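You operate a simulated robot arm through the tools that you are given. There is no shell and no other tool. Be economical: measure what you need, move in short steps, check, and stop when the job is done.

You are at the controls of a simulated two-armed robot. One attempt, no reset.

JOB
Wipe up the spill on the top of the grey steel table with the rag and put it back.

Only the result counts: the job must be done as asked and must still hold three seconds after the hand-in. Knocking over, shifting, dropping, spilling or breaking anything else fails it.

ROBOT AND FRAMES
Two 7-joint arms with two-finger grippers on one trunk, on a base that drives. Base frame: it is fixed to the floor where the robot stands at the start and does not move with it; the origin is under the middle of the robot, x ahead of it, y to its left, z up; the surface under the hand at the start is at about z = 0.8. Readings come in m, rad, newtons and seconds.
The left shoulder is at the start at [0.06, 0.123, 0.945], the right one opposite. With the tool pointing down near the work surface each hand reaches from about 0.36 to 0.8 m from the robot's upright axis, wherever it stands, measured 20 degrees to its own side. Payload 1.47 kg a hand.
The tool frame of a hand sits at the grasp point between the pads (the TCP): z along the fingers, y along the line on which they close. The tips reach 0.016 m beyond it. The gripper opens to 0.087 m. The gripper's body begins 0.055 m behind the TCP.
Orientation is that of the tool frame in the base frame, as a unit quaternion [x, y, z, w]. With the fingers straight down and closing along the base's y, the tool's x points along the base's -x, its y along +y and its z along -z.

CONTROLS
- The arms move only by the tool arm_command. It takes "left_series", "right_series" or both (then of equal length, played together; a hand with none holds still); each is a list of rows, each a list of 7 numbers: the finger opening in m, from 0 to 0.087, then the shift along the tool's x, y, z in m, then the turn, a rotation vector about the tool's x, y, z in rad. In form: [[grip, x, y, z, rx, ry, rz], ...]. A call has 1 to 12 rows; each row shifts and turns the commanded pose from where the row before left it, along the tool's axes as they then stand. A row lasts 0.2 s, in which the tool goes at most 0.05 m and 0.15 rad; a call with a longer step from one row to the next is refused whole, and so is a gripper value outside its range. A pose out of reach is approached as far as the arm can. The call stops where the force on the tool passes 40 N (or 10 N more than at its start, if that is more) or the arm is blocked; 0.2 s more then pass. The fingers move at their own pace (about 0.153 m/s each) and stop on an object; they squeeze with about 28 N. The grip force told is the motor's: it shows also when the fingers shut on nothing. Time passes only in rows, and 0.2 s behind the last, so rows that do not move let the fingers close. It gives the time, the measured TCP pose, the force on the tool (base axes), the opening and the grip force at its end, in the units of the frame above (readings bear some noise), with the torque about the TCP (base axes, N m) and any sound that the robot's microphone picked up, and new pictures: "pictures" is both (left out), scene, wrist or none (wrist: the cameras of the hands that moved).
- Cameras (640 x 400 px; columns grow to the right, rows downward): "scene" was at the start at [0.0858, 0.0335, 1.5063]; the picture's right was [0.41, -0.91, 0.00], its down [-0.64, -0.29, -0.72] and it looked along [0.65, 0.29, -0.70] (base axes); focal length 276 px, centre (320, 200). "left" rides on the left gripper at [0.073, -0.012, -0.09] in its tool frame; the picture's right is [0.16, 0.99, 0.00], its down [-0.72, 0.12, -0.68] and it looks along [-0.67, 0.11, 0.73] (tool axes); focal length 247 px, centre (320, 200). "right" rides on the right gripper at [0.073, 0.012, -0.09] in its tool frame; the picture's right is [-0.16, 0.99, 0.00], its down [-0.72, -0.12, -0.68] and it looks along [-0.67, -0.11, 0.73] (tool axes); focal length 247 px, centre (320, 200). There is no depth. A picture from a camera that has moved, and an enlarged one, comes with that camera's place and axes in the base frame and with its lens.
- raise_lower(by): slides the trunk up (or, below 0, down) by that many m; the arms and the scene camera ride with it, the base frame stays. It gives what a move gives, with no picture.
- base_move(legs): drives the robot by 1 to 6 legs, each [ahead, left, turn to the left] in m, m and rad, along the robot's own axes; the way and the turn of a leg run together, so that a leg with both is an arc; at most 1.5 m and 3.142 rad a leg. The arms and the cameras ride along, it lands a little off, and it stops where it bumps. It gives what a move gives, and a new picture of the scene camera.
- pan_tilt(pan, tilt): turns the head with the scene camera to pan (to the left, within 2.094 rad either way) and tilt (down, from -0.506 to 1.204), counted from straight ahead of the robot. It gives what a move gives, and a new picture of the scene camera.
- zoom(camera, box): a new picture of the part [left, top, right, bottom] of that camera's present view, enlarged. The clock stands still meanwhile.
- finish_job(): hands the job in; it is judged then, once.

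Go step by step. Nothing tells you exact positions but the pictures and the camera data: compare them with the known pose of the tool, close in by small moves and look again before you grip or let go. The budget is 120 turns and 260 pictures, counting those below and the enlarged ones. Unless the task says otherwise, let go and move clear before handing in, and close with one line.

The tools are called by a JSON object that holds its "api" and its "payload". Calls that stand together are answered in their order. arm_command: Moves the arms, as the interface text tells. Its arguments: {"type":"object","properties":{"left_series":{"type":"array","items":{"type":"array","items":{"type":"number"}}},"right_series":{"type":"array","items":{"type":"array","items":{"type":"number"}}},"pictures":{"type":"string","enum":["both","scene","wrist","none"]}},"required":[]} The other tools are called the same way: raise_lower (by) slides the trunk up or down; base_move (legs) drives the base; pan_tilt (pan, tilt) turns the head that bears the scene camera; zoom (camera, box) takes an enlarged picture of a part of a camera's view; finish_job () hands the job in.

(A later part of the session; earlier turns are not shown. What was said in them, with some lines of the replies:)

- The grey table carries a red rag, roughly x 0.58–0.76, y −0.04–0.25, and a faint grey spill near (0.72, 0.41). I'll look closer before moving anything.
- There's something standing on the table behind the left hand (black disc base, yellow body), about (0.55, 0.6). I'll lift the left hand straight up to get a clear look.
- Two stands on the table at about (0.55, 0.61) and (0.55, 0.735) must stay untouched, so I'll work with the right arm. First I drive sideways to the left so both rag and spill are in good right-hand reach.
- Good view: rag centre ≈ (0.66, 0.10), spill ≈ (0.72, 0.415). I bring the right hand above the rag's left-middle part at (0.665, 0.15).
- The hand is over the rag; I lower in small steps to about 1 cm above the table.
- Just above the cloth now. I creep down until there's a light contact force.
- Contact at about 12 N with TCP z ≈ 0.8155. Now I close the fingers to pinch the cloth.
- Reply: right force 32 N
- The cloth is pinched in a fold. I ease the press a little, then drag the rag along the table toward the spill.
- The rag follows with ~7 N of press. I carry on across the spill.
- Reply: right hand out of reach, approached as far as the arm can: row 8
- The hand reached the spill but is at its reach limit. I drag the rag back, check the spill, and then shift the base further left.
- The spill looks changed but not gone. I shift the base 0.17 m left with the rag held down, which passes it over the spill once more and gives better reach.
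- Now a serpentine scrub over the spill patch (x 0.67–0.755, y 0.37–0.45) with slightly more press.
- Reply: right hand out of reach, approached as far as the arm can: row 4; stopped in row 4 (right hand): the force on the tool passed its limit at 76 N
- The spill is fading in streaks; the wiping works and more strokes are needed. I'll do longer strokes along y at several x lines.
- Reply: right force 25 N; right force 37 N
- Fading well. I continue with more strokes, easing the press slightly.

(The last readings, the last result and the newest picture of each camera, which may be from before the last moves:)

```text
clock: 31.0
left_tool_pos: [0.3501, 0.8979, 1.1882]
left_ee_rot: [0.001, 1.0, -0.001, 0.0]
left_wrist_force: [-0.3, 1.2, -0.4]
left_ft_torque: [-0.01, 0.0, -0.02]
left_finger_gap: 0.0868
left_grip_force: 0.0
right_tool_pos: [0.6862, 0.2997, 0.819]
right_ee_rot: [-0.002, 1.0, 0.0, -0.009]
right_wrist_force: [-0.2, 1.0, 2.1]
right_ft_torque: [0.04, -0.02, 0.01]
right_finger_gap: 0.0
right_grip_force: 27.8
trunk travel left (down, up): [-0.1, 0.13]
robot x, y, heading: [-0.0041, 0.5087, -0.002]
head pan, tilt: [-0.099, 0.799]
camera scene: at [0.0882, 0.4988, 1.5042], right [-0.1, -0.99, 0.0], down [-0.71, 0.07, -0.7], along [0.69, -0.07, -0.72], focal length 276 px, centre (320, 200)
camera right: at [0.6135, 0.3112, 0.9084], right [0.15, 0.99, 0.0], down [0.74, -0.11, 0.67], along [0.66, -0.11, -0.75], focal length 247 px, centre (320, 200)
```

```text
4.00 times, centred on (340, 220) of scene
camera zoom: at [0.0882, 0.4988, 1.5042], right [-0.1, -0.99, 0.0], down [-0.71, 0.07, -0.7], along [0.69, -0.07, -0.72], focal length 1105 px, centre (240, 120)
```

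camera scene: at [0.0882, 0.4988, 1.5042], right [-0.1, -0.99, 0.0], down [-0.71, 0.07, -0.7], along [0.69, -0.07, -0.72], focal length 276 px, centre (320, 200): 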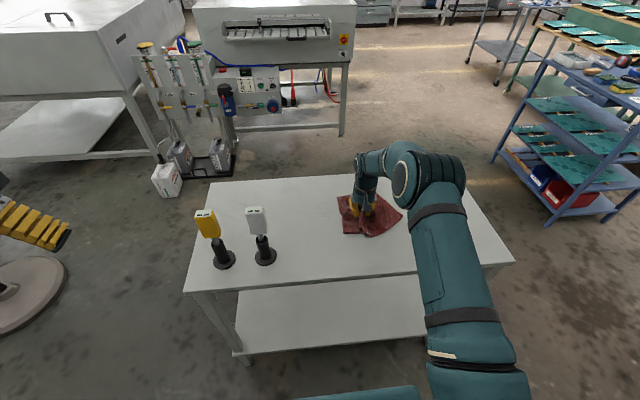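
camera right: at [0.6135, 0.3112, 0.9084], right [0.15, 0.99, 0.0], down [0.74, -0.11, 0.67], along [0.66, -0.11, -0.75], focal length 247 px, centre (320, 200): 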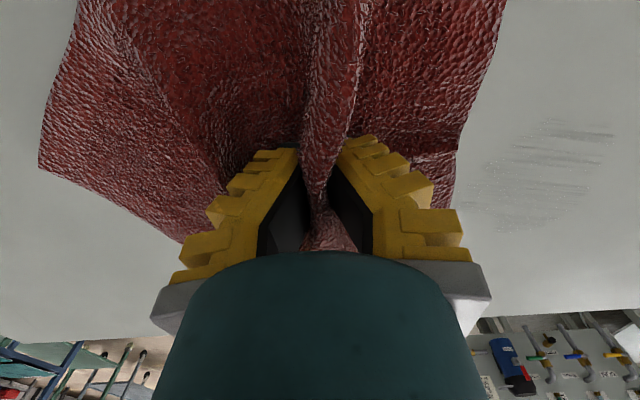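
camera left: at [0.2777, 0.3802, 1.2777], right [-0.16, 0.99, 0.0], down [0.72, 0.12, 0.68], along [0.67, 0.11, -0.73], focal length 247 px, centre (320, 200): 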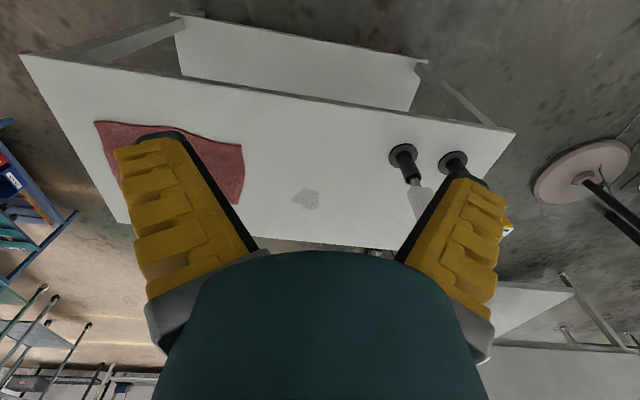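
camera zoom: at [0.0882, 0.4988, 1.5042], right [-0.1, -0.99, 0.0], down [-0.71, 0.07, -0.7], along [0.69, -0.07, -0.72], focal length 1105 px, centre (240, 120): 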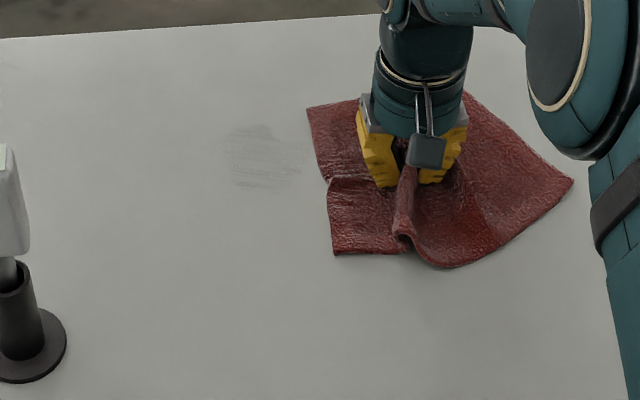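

Nearly gone; a faint trace remains. Another round of strokes over the full width.

{"api": "arm_command", "payload": {"right_series": [[0, 0.01, 0.03, 0.001, 0, 0, 0], [0, 0, 0.04, 0, 0, 0, 0], [0, 0, 0.04, 0, 0, 0, 0], [0, 0, 0.04, 0, 0, 0, 0], [0, 0, 0.03, 0, 0, 0, 0], [0, -0.015, 0, 0, 0, 0, 0], [0, 0, -0.04, 0, 0, 0, 0], [0, 0, -0.04, 0, 0, 0, 0], [0, 0, -0.04, 0, 0, 0, 0], [0, 0, -0.03, 0, 0, 0, 0], [0, -0.015, 0, 0, 0, 0, 0]], "pictures": "none"}}

{"api": "arm_command", "payload": {"right_series": [[0, 0, 0.04, 0, 0, 0, 0], [0, 0, 0.04, 0, 0, 0, 0], [0, 0, 0.04, 0, 0, 0, 0], [0, 0, 0.03, 0, 0, 0, 0], [0, -0.015, 0, 0, 0, 0, 0], [0, 0, -0.04, 0, 0, 0, 0], [0, 0, -0.04, 0, 0, 0, 0], [0, 0, -0.04, 0, 0, 0, 0], [0, 0, -0.03, 0, 0, 0, 0], [0, -0.008, 0, 0, 0, 0, 0]], "pictures": "none"}}

{"api": "arm_command", "payload": {"right_series": [[0, 0, 0.04, 0, 0, 0, 0], [0, 0, 0.04, 0, 0, 0, 0], [0, 0, 0.04, 0, 0, 0, 0], [0, 0, 0.03, 0, 0, 0, 0], [0, 0.01, 0, 0, 0, 0, 0], [0, 0, -0.04, 0, 0, 0, 0], [0, 0, -0.04, 0, 0, 0, 0], [0, 0, -0.04, 0, 0, 0, 0], [0, 0, -0.04, 0, 0, 0, 0], [0, 0, -0.02, 0, 0, 0, 0]]}}

{"api": "zoom", "payload": {"camera": "scene", "box": [260, 170, 420, 270]}}

```text
clock: 33.4
left_tool_pos: [0.3483, 0.8979, 1.1892]
left_ee_rot: [0.001, 1.0, 0.0, 0.001]
left_wrist_force: [-0.2, -0.5, 0.2]
left_ft_torque: [-0.01, 0.03, -0.02]
left_finger_gap: 0.0868
left_grip_force: 0.0
right_tool_pos: [0.706, 0.3273, 0.8166]
right_ee_rot: [-0.002, 1.0, -0.002, -0.008]
right_wrist_force: [-1.4, -1.1, 7.6]
right_ft_torque: [-0.06, 0.05, -0.01]
right_finger_gap: 0.0002
right_grip_force: 28.2
trunk travel left (down, up): [-0.1, 0.13]
robot x, y, heading: [-0.0041, 0.5096, 0.004]
head pan, tilt: [-0.099, 0.799]
```

```text
clock: 35.6
left_tool_pos: [0.347, 0.8979, 1.1904]
left_ee_rot: [0.002, 1.0, 0.0, 0.001]
left_wrist_force: [0.0, 0.4, 0.7]
left_ft_torque: [0.0, 0.05, -0.01]
left_finger_gap: 0.0872
left_grip_force: 0.0
right_tool_pos: [0.7259, 0.3296, 0.8164]
right_ee_rot: [0.0, 1.0, -0.001, -0.009]
right_wrist_force: [-5.9, 1.2, 24.8]
right_ft_torque: [-0.04, 0.02, -0.02]
right_finger_gap: 0.0015
right_grip_force: 28.0
trunk travel left (down, up): [-0.1, 0.13]
robot x, y, heading: [-0.0056, 0.511, -0.002]
head pan, tilt: [-0.099, 0.799]
```

```text
clock: 37.8
left_tool_pos: [0.3479, 0.9005, 1.1894]
left_ee_rot: [0.0, 1.0, -0.001, 0.001]
left_wrist_force: [0.3, -0.5, -0.9]
left_ft_torque: [-0.04, 0.02, 0.02]
left_finger_gap: 0.0871
left_grip_force: 0.2
right_tool_pos: [0.7181, 0.2984, 0.8178]
right_ee_rot: [-0.002, 1.0, -0.001, -0.008]
right_wrist_force: [1.1, 4.3, 20.7]
right_ft_torque: [0.0, -0.04, 0.0]
right_finger_gap: 0.0015
right_grip_force: 28.5
trunk travel left (down, up): [-0.1, 0.13]
robot x, y, heading: [-0.0016, 0.5067, -0.002]
head pan, tilt: [-0.099, 0.799]
camera scene: at [0.0863, 0.4998, 1.5044], right [-0.1, -0.99, 0.0], down [-0.71, 0.07, -0.7], along [0.69, -0.07, -0.72], focal length 276 px, centre (320, 200)
camera right: at [0.6453, 0.3099, 0.906], right [0.15, 0.99, -0.01], down [0.74, -0.11, 0.67], along [0.66, -0.11, -0.74], focal length 247 px, centre (320, 200)
```

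scene: 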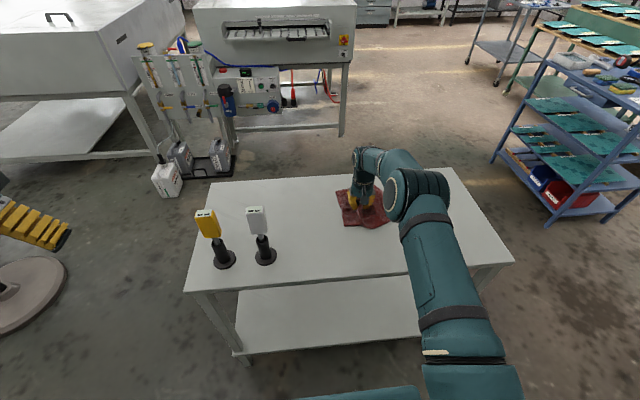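
right: 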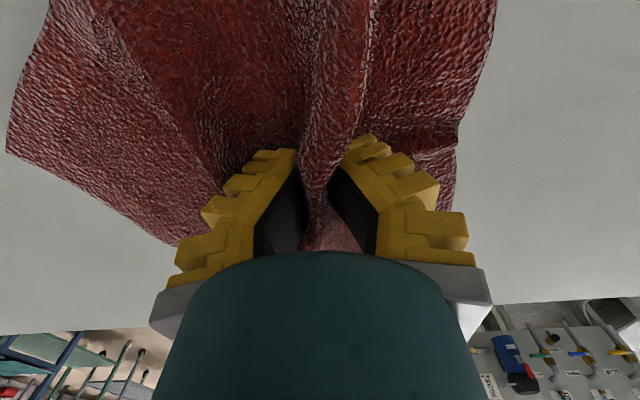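

```text
4.00 times, centred on (340, 220) of scene
camera zoom: at [0.0863, 0.4998, 1.5044], right [-0.1, -0.99, 0.0], down [-0.71, 0.07, -0.7], along [0.69, -0.07, -0.72], focal length 1105 px, centre (240, 120)
```

zoom: 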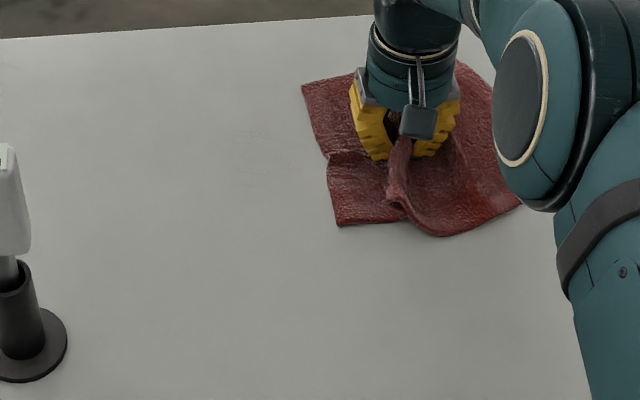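

Only faint speckles are left. One more full round to make it clean.

{"api": "arm_command", "payload": {"right_series": [[0, -0.008, 0.03, 0, 0, 0, 0], [0, 0, 0.04, 0, 0, 0, 0], [0, 0, 0.04, 0, 0, 0, 0], [0, 0, 0.04, 0, 0, 0, 0], [0, 0, 0.03, 0, 0, 0, 0], [0, 0.013, 0, 0, 0, 0, 0], [0, 0, -0.04, 0, 0, 0, 0], [0, 0, -0.04, 0, 0, 0, 0], [0, 0, -0.04, 0, 0, 0, 0], [0, 0, -0.03, 0, 0, 0, 0], [0, 0.013, 0, 0, 0, 0, 0]], "pictures": "none"}}

{"api": "arm_command", "payload": {"right_series": [[0, 0, 0.04, 0, 0, 0, 0], [0, 0, 0.04, 0, 0, 0, 0], [0, 0, 0.04, 0, 0, 0, 0], [0, 0, 0.03, 0, 0, 0, 0], [0, 0.013, 0, 0, 0, 0, 0], [0, 0, -0.04, 0, 0, 0, 0], [0, 0, -0.04, 0, 0, 0, 0], [0, 0, -0.04, 0, 0, 0, 0], [0, 0, -0.03, 0, 0, 0, 0], [0, 0.013, 0, 0, 0, 0, 0]], "pictures": "none"}}

{"api": "arm_command", "payload": {"right_series": [[0, 0, 0.04, 0, 0, 0, 0], [0, 0, 0.04, 0, 0, 0, 0], [0, 0, 0.04, 0, 0, 0, 0], [0, 0, 0.03, 0, 0, 0, 0], [0, -0.025, 0, 0, 0, 0, 0], [0, 0, -0.04, 0, 0, 0, 0], [0, 0, -0.04, 0, 0, 0, 0], [0, 0, -0.04, 0, 0, 0, 0], [0, 0, -0.04, 0, 0, 0, 0], [0, 0, -0.02, 0, 0, 0, 0]]}}

{"api": "zoom", "payload": {"camera": "scene", "box": [260, 170, 420, 270]}}

{"api": "zoom", "payload": {"camera": "right", "box": [440, 0, 640, 300]}}

```text
clock: 40.2
left_tool_pos: [0.3476, 0.8983, 1.1889]
left_ee_rot: [0.001, 1.0, 0.0, 0.0]
left_wrist_force: [0.0, -0.3, 0.8]
left_ft_torque: [-0.01, -0.01, 0.02]
left_finger_gap: 0.0869
left_grip_force: 0.0
right_tool_pos: [0.6973, 0.3294, 0.8174]
right_ee_rot: [-0.001, 1.0, -0.001, -0.008]
right_wrist_force: [4.9, -0.7, 15.4]
right_ft_torque: [-0.06, -0.08, -0.01]
right_finger_gap: 0.0
right_grip_force: 28.1
trunk travel left (down, up): [-0.1, 0.13]
robot x, y, heading: [-0.0039, 0.5071, -0.0]
head pan, tilt: [-0.099, 0.799]
```

```text
clock: 42.4
left_tool_pos: [0.3473, 0.8984, 1.1896]
left_ee_rot: [0.001, 1.0, 0.001, 0.0]
left_wrist_force: [0.2, 0.6, 0.2]
left_ft_torque: [0.0, 0.02, 0.0]
left_finger_gap: 0.0871
left_grip_force: 0.2
right_tool_pos: [0.6724, 0.3297, 0.8164]
right_ee_rot: [-0.002, 1.0, -0.001, -0.007]
right_wrist_force: [6.7, -1.0, 21.1]
right_ft_torque: [-0.12, -0.14, 0.01]
right_finger_gap: 0.0009
right_grip_force: 28.3
trunk travel left (down, up): [-0.1, 0.13]
robot x, y, heading: [-0.0024, 0.5057, -0.003]
head pan, tilt: [-0.099, 0.799]
```

```text
clock: 44.6
left_tool_pos: [0.3468, 0.8989, 1.1897]
left_ee_rot: [0.0, 1.0, -0.001, 0.001]
left_wrist_force: [-0.8, -0.8, -0.5]
left_ft_torque: [-0.02, -0.02, 0.01]
left_finger_gap: 0.0871
left_grip_force: 0.0
right_tool_pos: [0.6977, 0.3013, 0.8156]
right_ee_rot: [-0.001, 1.0, -0.001, -0.008]
right_wrist_force: [0.0, 7.6, 29.7]
right_ft_torque: [0.01, 0.0, 0.0]
right_finger_gap: 0.0026
right_grip_force: 28.0
trunk travel left (down, up): [-0.1, 0.13]
robot x, y, heading: [-0.0018, 0.507, -0.004]
head pan, tilt: [-0.099, 0.799]
camera scene: at [0.0854, 0.5003, 1.5045], right [-0.1, -0.99, 0.0], down [-0.71, 0.07, -0.7], along [0.7, -0.07, -0.72], focal length 276 px, centre (320, 200)
camera right: at [0.6237, 0.3125, 0.9053], right [0.15, 0.99, -0.01], down [0.74, -0.11, 0.67], along [0.66, -0.11, -0.74], focal length 247 px, centre (320, 200)
```

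scene: 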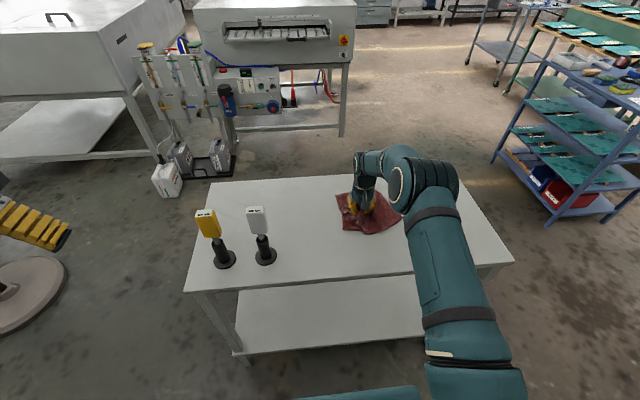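
right: 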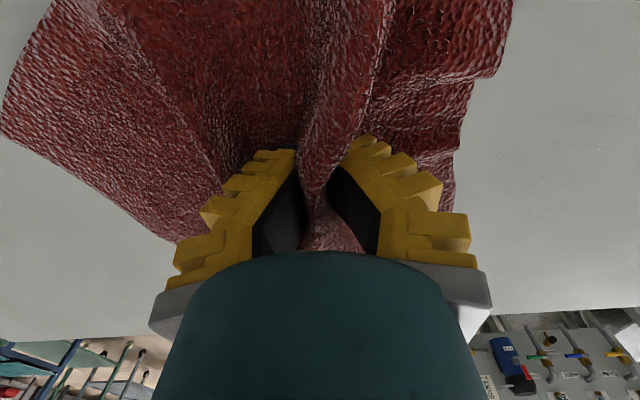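

```text
4.00 times, centred on (340, 220) of scene
camera zoom: at [0.0854, 0.5003, 1.5045], right [-0.1, -0.99, 0.0], down [-0.71, 0.07, -0.7], along [0.7, -0.07, -0.72], focal length 1105 px, centre (240, 120)
```

zoom: 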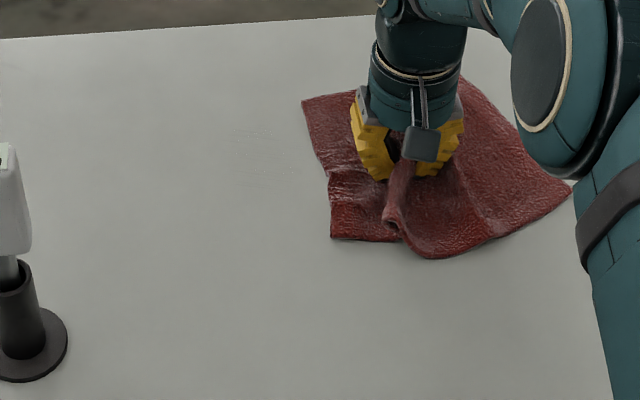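

```text
1.33 times, centred on (540, 150) of right
camera zoom: at [0.6237, 0.3125, 0.9053], right [0.15, 0.99, -0.01], down [0.74, -0.11, 0.67], along [0.66, -0.11, -0.74], focal length 329 px, centre (27, 267)
```

zoom: 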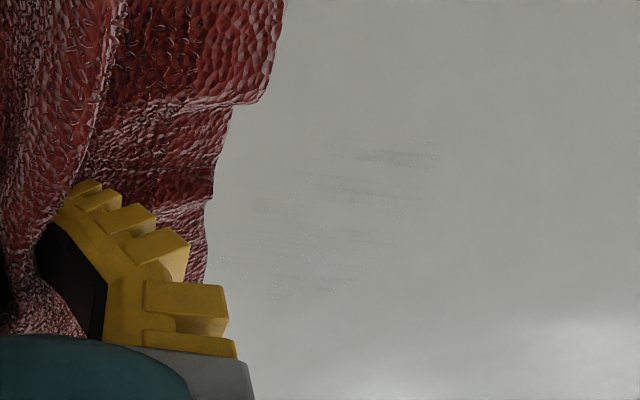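

Tiny droplets remain over x 0.68–0.755. I nudge the base 4 cm ahead for better far reach (the table edge is about 0.465, the base front about 0.3), then stroke in the other direction too.

{"api": "base_move", "payload": {"legs": [[0.04, 0, 0]]}}

{"api": "arm_command", "payload": {"right_series": [[0, 0.025, 0.04, -0.001, 0, 0, 0], [0, 0.025, 0.03, 0, 0, 0, 0], [0, -0.035, 0, 0, 0, 0, 0], [0, -0.035, 0, 0, 0, 0, 0], [0, 0, 0.018, 0, 0, 0, 0], [0, 0.035, 0, 0, 0, 0, 0], [0, 0.035, 0, 0, 0, 0, 0], [0, 0, 0.018, 0, 0, 0, 0], [0, -0.035, 0, 0, 0, 0, 0], [0, -0.035, 0, 0, 0, 0, 0], [0, 0, 0.018, 0, 0, 0, 0]], "pictures": "none"}}

```text
clock: 45.6
left_tool_pos: [0.3864, 0.8971, 1.1892]
left_ee_rot: [0.001, 1.0, 0.0, -0.001]
left_wrist_force: [-0.2, -0.3, 0.4]
left_ft_torque: [0.03, -0.04, -0.01]
left_finger_gap: 0.0868
left_grip_force: 0.0
right_tool_pos: [0.7368, 0.297, 0.8186]
right_ee_rot: [-0.001, 1.0, -0.003, -0.007]
right_wrist_force: [0.9, 0.8, 5.9]
right_ft_torque: [-0.01, 0.0, -0.04]
right_finger_gap: 0.0
right_grip_force: 28.5
trunk travel left (down, up): [-0.1, 0.13]
robot x, y, heading: [0.0363, 0.506, -0.005]
head pan, tilt: [-0.099, 0.799]
stopped in leg 1: the force on the tool passed its limit at 42 N (the readings are from after the stop); the commanded pose is now the measured one
camera scene: at [0.1259, 0.4986, 1.5042], right [-0.1, -0.99, 0.0], down [-0.71, 0.07, -0.7], along [0.69, -0.07, -0.72], focal length 276 px, centre (320, 200)
```

scene: 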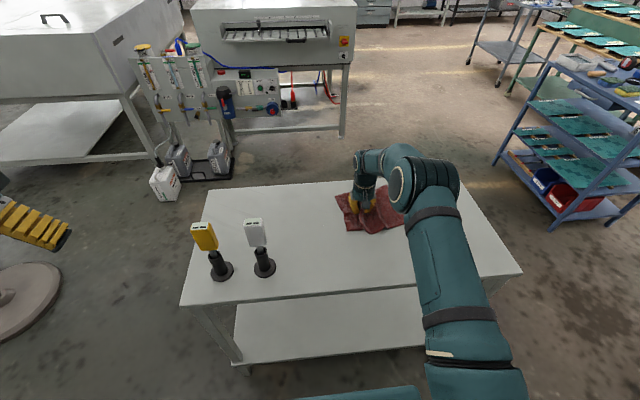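

```text
clock: 48.0
left_tool_pos: [0.3869, 0.8976, 1.1878]
left_ee_rot: [0.002, 1.0, -0.001, -0.001]
left_wrist_force: [0.7, 0.1, 0.8]
left_ft_torque: [-0.04, 0.03, 0.04]
left_finger_gap: 0.0869
left_grip_force: 0.1
right_tool_pos: [0.7561, 0.423, 0.8195]
right_ee_rot: [-0.001, 1.0, -0.003, -0.008]
right_wrist_force: [-0.2, -1.3, 3.7]
right_ft_torque: [0.0, -0.01, -0.03]
right_finger_gap: 0.0
right_grip_force: 28.2
trunk travel left (down, up): [-0.1, 0.13]
robot x, y, heading: [0.0368, 0.5079, -0.004]
head pan, tilt: [-0.099, 0.799]
```

Reach is good now. I press slightly more and sweep strokes along y from the far line back to the near line.

{"api": "arm_command", "payload": {"right_series": [[0, 0, 0.04, 0.002, 0, 0, 0], [0, 0, -0.04, 0, 0, 0, 0], [0, 0, -0.04, 0, 0, 0, 0], [0, 0, -0.04, 0, 0, 0, 0], [0, 0.012, 0, 0, 0, 0, 0], [0, 0, 0.04, 0, 0, 0, 0], [0, 0, 0.04, 0, 0, 0, 0], [0, 0, 0.04, 0, 0, 0, 0], [0, 0.012, 0, 0, 0, 0, 0], [0, 0, -0.04, 0, 0, 0, 0], [0, 0, -0.04, 0, 0, 0, 0], [0, 0, -0.04, 0, 0, 0, 0]], "pictures": "none"}}

{"api": "arm_command", "payload": {"right_series": [[0, 0.012, 0, 0, 0, 0, 0], [0, 0, 0.04, 0, 0, 0, 0], [0, 0, 0.04, 0, 0, 0, 0], [0, 0, 0.04, 0, 0, 0, 0], [0, 0.012, 0, 0, 0, 0, 0], [0, 0, -0.04, 0, 0, 0, 0], [0, 0, -0.04, 0, 0, 0, 0], [0, 0, -0.04, 0, 0, 0, 0], [0, 0.012, 0, 0, 0, 0, 0], [0, 0, 0.04, 0, 0, 0, 0], [0, 0, 0.04, 0, 0, 0, 0], [0, 0, 0.04, 0, 0, 0, 0]], "pictures": "none"}}

{"api": "arm_command", "payload": {"right_series": [[0, 0.012, 0, 0, 0, 0, 0], [0, 0, -0.04, 0, 0, 0, 0], [0, 0, -0.04, 0, 0, 0, 0], [0, 0, -0.04, 0, 0, 0, 0], [0, -0.02, -0.04, 0, 0, 0, 0]]}}

{"api": "zoom", "payload": {"camera": "scene", "box": [260, 170, 420, 270]}}

{"api": "zoom", "payload": {"camera": "right", "box": [440, 0, 640, 300]}}

```text
clock: 50.6
left_tool_pos: [0.3867, 0.8966, 1.1892]
left_ee_rot: [0.002, 1.0, 0.0, -0.001]
left_wrist_force: [0.0, -0.1, 0.4]
left_ft_torque: [0.03, -0.04, -0.01]
left_finger_gap: 0.087
left_grip_force: 0.0
right_tool_pos: [0.7304, 0.3406, 0.8164]
right_ee_rot: [-0.001, 1.0, -0.002, -0.007]
right_wrist_force: [0.6, 2.3, 15.9]
right_ft_torque: [-0.03, -0.03, 0.0]
right_finger_gap: 0.0007
right_grip_force: 28.0
trunk travel left (down, up): [-0.1, 0.13]
robot x, y, heading: [0.0344, 0.5054, -0.003]
head pan, tilt: [-0.099, 0.799]
```

```text
clock: 53.2
left_tool_pos: [0.3866, 0.8988, 1.1884]
left_ee_rot: [0.001, 1.0, -0.001, -0.001]
left_wrist_force: [-1.0, -0.1, -0.3]
left_ft_torque: [-0.03, 0.0, 0.02]
left_finger_gap: 0.0871
left_grip_force: 0.0
right_tool_pos: [0.6986, 0.4619, 0.8188]
right_ee_rot: [0.0, 1.0, -0.002, -0.011]
right_wrist_force: [-1.0, 0.4, 2.6]
right_ft_torque: [-0.03, -0.01, -0.02]
right_finger_gap: 0.0
right_grip_force: 28.1
trunk travel left (down, up): [-0.1, 0.13]
robot x, y, heading: [0.0348, 0.5071, 0.003]
head pan, tilt: [-0.099, 0.799]
```

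```text
clock: 54.4
left_tool_pos: [0.3878, 0.8961, 1.1901]
left_ee_rot: [0.001, 1.0, 0.0, 0.0]
left_wrist_force: [-0.1, -0.3, 0.5]
left_ft_torque: [-0.01, -0.01, 0.01]
left_finger_gap: 0.0873
left_grip_force: 0.1
right_tool_pos: [0.7062, 0.3024, 0.8176]
right_ee_rot: [-0.001, 1.0, -0.002, -0.008]
right_wrist_force: [-0.1, 0.6, 10.4]
right_ft_torque: [-0.03, 0.01, -0.02]
right_finger_gap: 0.0
right_grip_force: 27.9
trunk travel left (down, up): [-0.1, 0.13]
robot x, y, heading: [0.0359, 0.5062, -0.005]
head pan, tilt: [-0.099, 0.799]
camera scene: at [0.1255, 0.4984, 1.5043], right [-0.1, -0.99, 0.0], down [-0.71, 0.07, -0.7], along [0.69, -0.07, -0.72], focal length 276 px, centre (320, 200)
camera right: at [0.6329, 0.3145, 0.9068], right [0.16, 0.99, -0.01], down [0.74, -0.11, 0.67], along [0.66, -0.11, -0.74], focal length 247 px, centre (320, 200)
```

scene: 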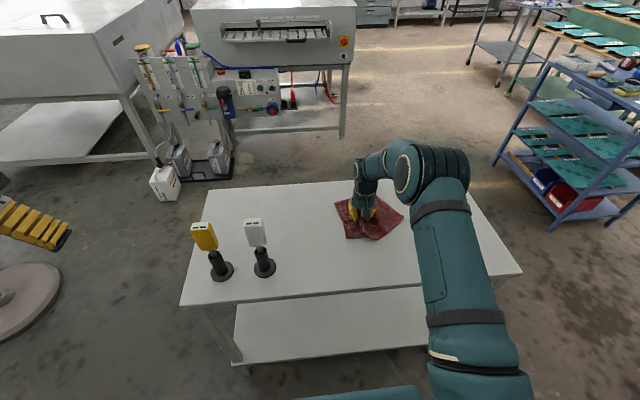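
right: 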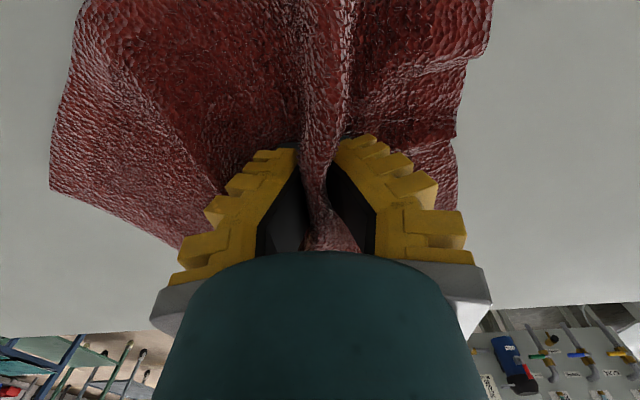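

```text
4.00 times, centred on (340, 220) of scene
camera zoom: at [0.1255, 0.4984, 1.5043], right [-0.1, -0.99, 0.0], down [-0.71, 0.07, -0.7], along [0.69, -0.07, -0.72], focal length 1105 px, centre (240, 120)
```

zoom: 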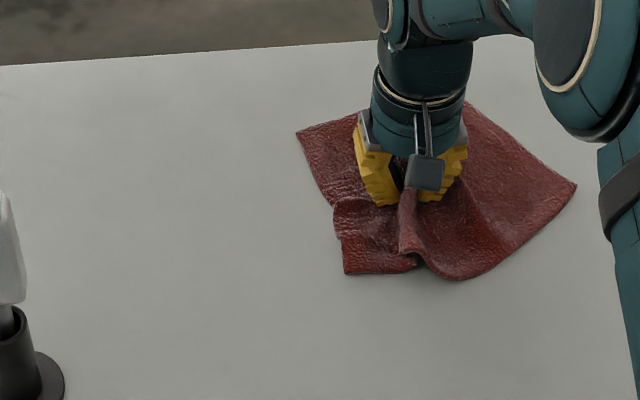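

```text
1.33 times, centred on (540, 150) of right
camera zoom: at [0.6329, 0.3145, 0.9068], right [0.16, 0.99, -0.01], down [0.74, -0.11, 0.67], along [0.66, -0.11, -0.74], focal length 329 px, centre (27, 267)
```

zoom: 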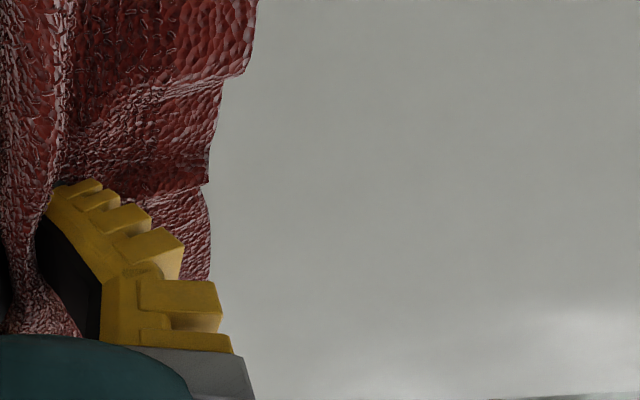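

The table is clean now. I ease the press a bit and carry the rag back right by driving the base back toward its earlier pose.

{"api": "arm_command", "payload": {"right_series": [[0, 0, 0, -0.002, 0, 0, 0]], "pictures": "none"}}

{"api": "base_move", "payload": {"legs": [[-0.036, -0.2, 0]]}}

{"api": "zoom", "payload": {"camera": "scene", "box": [260, 160, 500, 310]}}

```text
clock: 54.8
left_tool_pos: [0.3874, 0.8968, 1.1888]
left_ee_rot: [0.002, 1.0, 0.0, -0.001]
left_wrist_force: [-0.6, 0.0, 0.0]
left_ft_torque: [0.0, 0.0, 0.0]
left_finger_gap: 0.0871
left_grip_force: 0.0
right_tool_pos: [0.707, 0.3016, 0.8186]
right_ee_rot: [-0.001, 1.0, -0.003, -0.009]
right_wrist_force: [0.1, -0.1, 2.9]
right_ft_torque: [-0.01, -0.01, 0.01]
right_finger_gap: 0.0
right_grip_force: 27.9
trunk travel left (down, up): [-0.1, 0.13]
robot x, y, heading: [0.036, 0.5071, -0.004]
head pan, tilt: [-0.099, 0.799]
```

```text
clock: 57.1
left_tool_pos: [0.3531, 0.6971, 1.1881]
left_ee_rot: [0.002, 1.0, 0.0, -0.001]
left_wrist_force: [-0.5, 0.4, 1.2]
left_ft_torque: [0.03, 0.03, -0.02]
left_finger_gap: 0.0869
left_grip_force: 0.1
right_tool_pos: [0.6696, 0.1021, 0.8191]
right_ee_rot: [0.001, 1.0, -0.002, -0.008]
right_wrist_force: [0.8, 1.6, 1.8]
right_ft_torque: [0.05, 0.01, 0.01]
right_finger_gap: 0.0003
right_grip_force: 28.4
trunk travel left (down, up): [-0.1, 0.13]
robot x, y, heading: [-0.0006, 0.3083, -0.007]
head pan, tilt: [-0.099, 0.799]
camera scene: at [0.0905, 0.2995, 1.5043], right [-0.1, -0.99, 0.0], down [-0.71, 0.07, -0.7], along [0.69, -0.07, -0.72], focal length 276 px, centre (320, 200)
```

scene: 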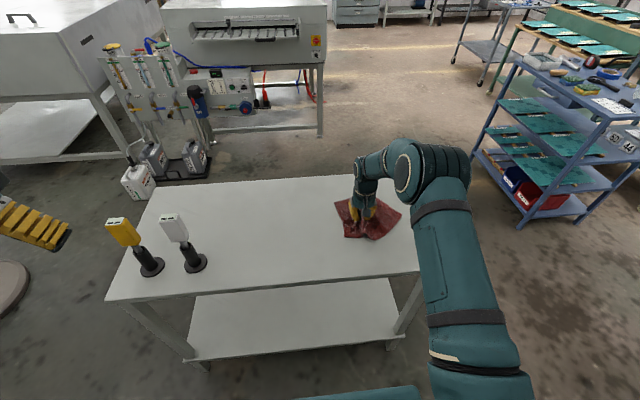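

```text
2.67 times, centred on (380, 235) of scene
camera zoom: at [0.0905, 0.2995, 1.5043], right [-0.1, -0.99, 0.0], down [-0.71, 0.07, -0.7], along [0.69, -0.07, -0.72], focal length 737 px, centre (160, 107)
```

zoom: 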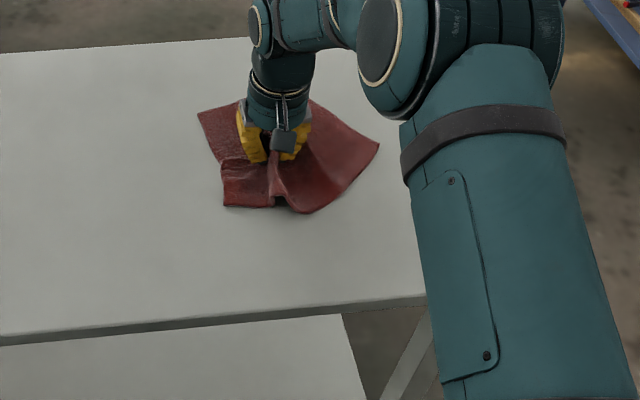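

The rag spans y ≈ −0.03 to 0.19 with the hand at 0.10. Dragging it back left to the original grip point (0.665, 0.152) also stretches its right side out.

{"api": "arm_command", "payload": {"right_series": [[0, 0.001, 0.01, 0, 0, 0, 0], [0, 0.001, 0.01, 0, 0, 0, 0], [0, 0.001, 0.01, 0, 0, 0, 0], [0, 0.001, 0.01, 0, 0, 0, 0], [0, 0, 0.01, 0, 0, 0, 0]]}}

{"api": "zoom", "payload": {"camera": "scene", "box": [260, 160, 500, 310]}}

```text
clock: 58.3
left_tool_pos: [0.3526, 0.6974, 1.1887]
left_ee_rot: [0.002, 1.0, 0.0, 0.0]
left_wrist_force: [-0.1, 0.0, 0.3]
left_ft_torque: [-0.02, 0.0, -0.03]
left_finger_gap: 0.087
left_grip_force: 0.0
right_tool_pos: [0.6664, 0.1528, 0.8188]
right_ee_rot: [0.001, 1.0, -0.002, -0.008]
right_wrist_force: [-0.6, -1.8, 7.9]
right_ft_torque: [-0.05, -0.05, -0.02]
right_finger_gap: 0.0
right_grip_force: 28.1
trunk travel left (down, up): [-0.1, 0.13]
robot x, y, heading: [0.0006, 0.3094, -0.001]
head pan, tilt: [-0.099, 0.799]
camera scene: at [0.0901, 0.2999, 1.5044], right [-0.1, -0.99, 0.0], down [-0.71, 0.07, -0.7], along [0.69, -0.07, -0.72], focal length 276 px, centre (320, 200)
camera right: at [0.5931, 0.1655, 0.9073], right [0.16, 0.99, -0.01], down [0.73, -0.11, 0.67], along [0.66, -0.11, -0.74], focal length 247 px, centre (320, 200)
```

scene: 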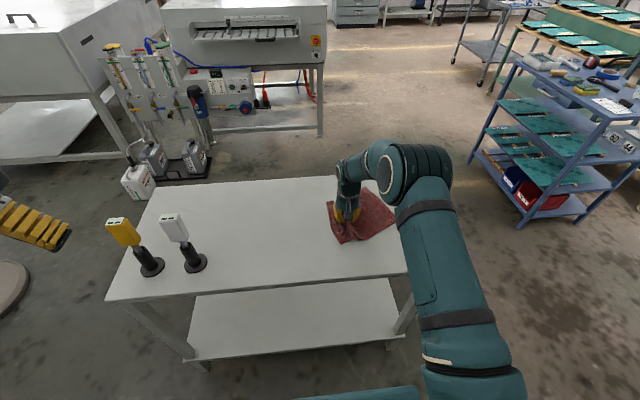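
right: 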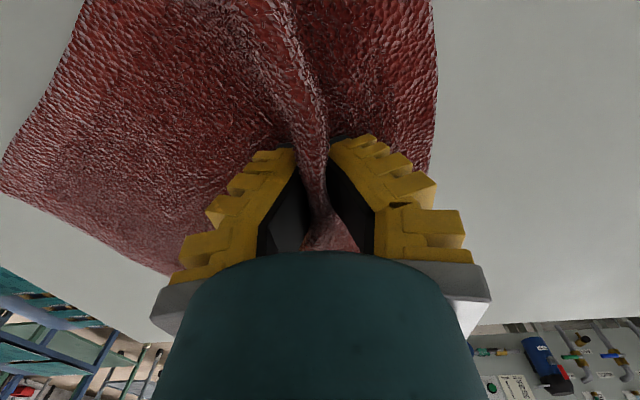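

```text
2.67 times, centred on (380, 235) of scene
camera zoom: at [0.0901, 0.2999, 1.5044], right [-0.1, -0.99, 0.0], down [-0.71, 0.07, -0.7], along [0.69, -0.07, -0.72], focal length 737 px, centre (160, 107)
```

zoom: 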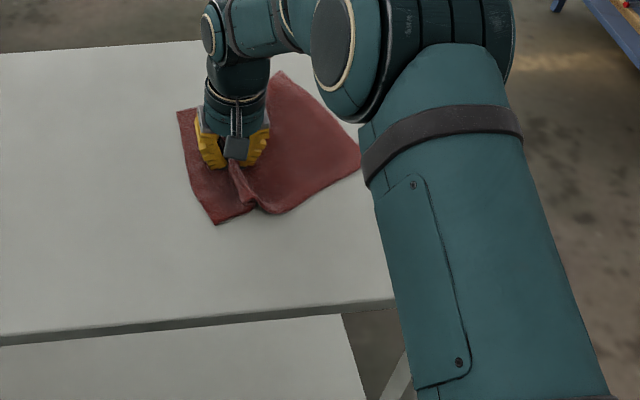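

The rag is spread out at nearly its original spot. I release by opening the fingers in place, then lift straight up and look.

{"api": "arm_command", "payload": {"right_series": [[0.02, 0, 0, 0, 0, 0, 0], [0.04, 0, 0, 0, 0, 0, 0], [0.05, 0, 0, 0, 0, 0, 0], [0.05, 0, 0, -0.01, 0, 0, 0], [0.05, 0, 0, -0.03, 0, 0, 0], [0.05, 0, 0, -0.04, 0, 0, 0], [0.05, 0, 0, -0.04, 0, 0, 0]]}}

```text
clock: 59.9
left_tool_pos: [0.3524, 0.6976, 1.1881]
left_ee_rot: [0.003, 1.0, 0.0, -0.001]
left_wrist_force: [-0.9, -1.2, 0.3]
left_ft_torque: [0.02, 0.0, 0.04]
left_finger_gap: 0.0872
left_grip_force: 0.0
right_tool_pos: [0.6687, 0.1502, 0.9394]
right_ee_rot: [0.001, 1.0, -0.002, -0.008]
right_wrist_force: [0.1, -0.4, -0.4]
right_ft_torque: [0.01, -0.02, 0.0]
right_finger_gap: 0.0554
right_grip_force: 3.8
trunk travel left (down, up): [-0.1, 0.13]
robot x, y, heading: [-0.0016, 0.308, -0.007]
head pan, tilt: [-0.099, 0.799]
camera scene: at [0.0903, 0.2999, 1.5043], right [-0.1, -0.99, 0.0], down [-0.71, 0.07, -0.7], along [0.69, -0.07, -0.72], focal length 276 px, centre (320, 200)
camera right: at [0.5961, 0.1634, 1.0283], right [0.16, 0.99, -0.01], down [0.74, -0.11, 0.67], along [0.66, -0.11, -0.74], focal length 247 px, centre (320, 200)
```

scene: 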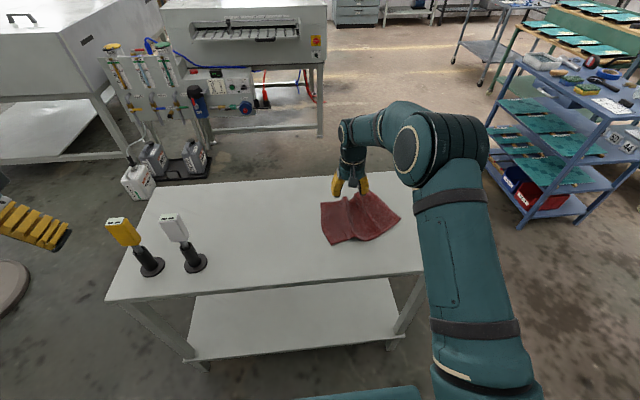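
right: 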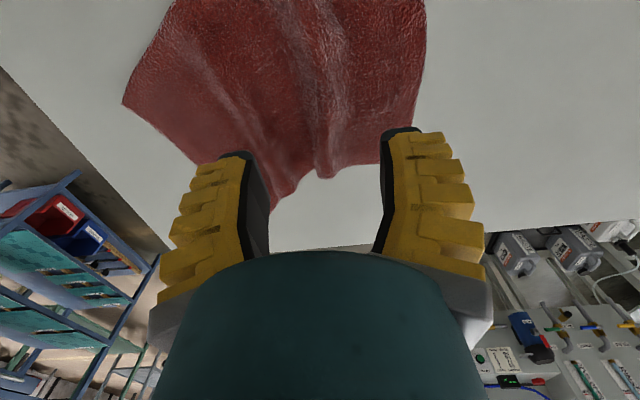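

The rag lies with its centre around (0.67, 0.11), essentially where it was. I move the hand up and clear and check the whole table.

{"api": "arm_command", "payload": {"right_series": [[0.06, 0, 0, -0.04, 0, 0, 0], [0.06, 0, 0, -0.04, 0, 0, 0], [0.06, 0, 0, -0.04, 0, 0, 0], [0.06, 0.03, -0.03, 0, 0, 0, 0], [0.06, 0.03, -0.03, 0, 0, 0, 0], [0.06, 0.03, -0.03, 0, 0, 0, 0]], "pictures": "scene"}}

{"api": "zoom", "payload": {"camera": "scene", "box": [180, 160, 460, 335]}}

```text
clock: 61.3
left_tool_pos: [0.3515, 0.6966, 1.1888]
left_ee_rot: [0.003, 1.0, -0.001, 0.001]
left_wrist_force: [-0.6, 0.1, 0.6]
left_ft_torque: [0.01, 0.0, 0.01]
left_finger_gap: 0.0869
left_grip_force: 0.1
right_tool_pos: [0.58, 0.0611, 1.0652]
right_ee_rot: [0.001, 1.0, -0.002, -0.009]
right_wrist_force: [-0.4, 0.0, 1.1]
right_ft_torque: [0.02, -0.01, 0.01]
right_finger_gap: 0.0644
right_grip_force: 3.3
trunk travel left (down, up): [-0.1, 0.13]
robot x, y, heading: [-0.0015, 0.3098, -0.005]
head pan, tilt: [-0.099, 0.799]
camera scene: at [0.0896, 0.2989, 1.5043], right [-0.1, -0.99, 0.0], down [-0.71, 0.08, -0.7], along [0.69, -0.07, -0.72], focal length 276 px, centre (320, 200)
```

scene: 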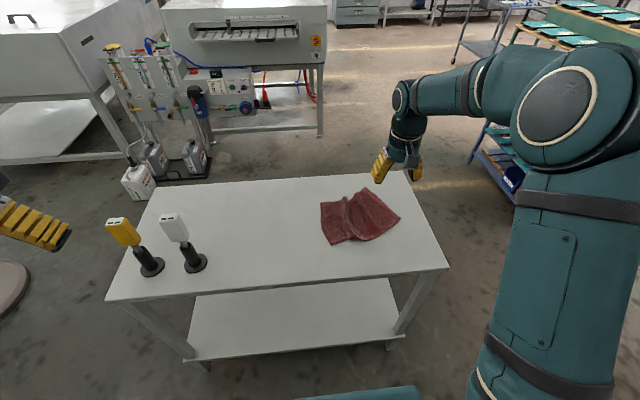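

```text
2.29 times, centred on (320, 248) of scene
camera zoom: at [0.0896, 0.2989, 1.5043], right [-0.1, -0.99, 0.0], down [-0.71, 0.08, -0.7], along [0.69, -0.07, -0.72], focal length 632 px, centre (320, 91)
```

zoom: 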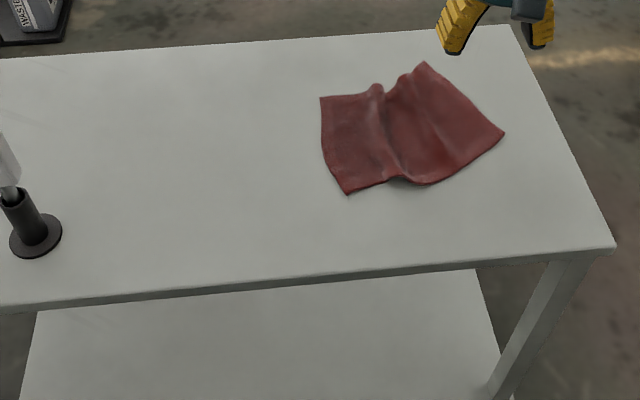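

The spill area is clean, the rag lies within about 2–3 cm of its original place, the stands haven't moved and both hands are clear.

{"api": "finish_job", "payload": {}}

```text
The job is handed in.
```

I wiped up the spill and put the rag back within about 2–3 cm of where it was, a little creased. Both hands are clear of the table, and the two stands weren't touched.
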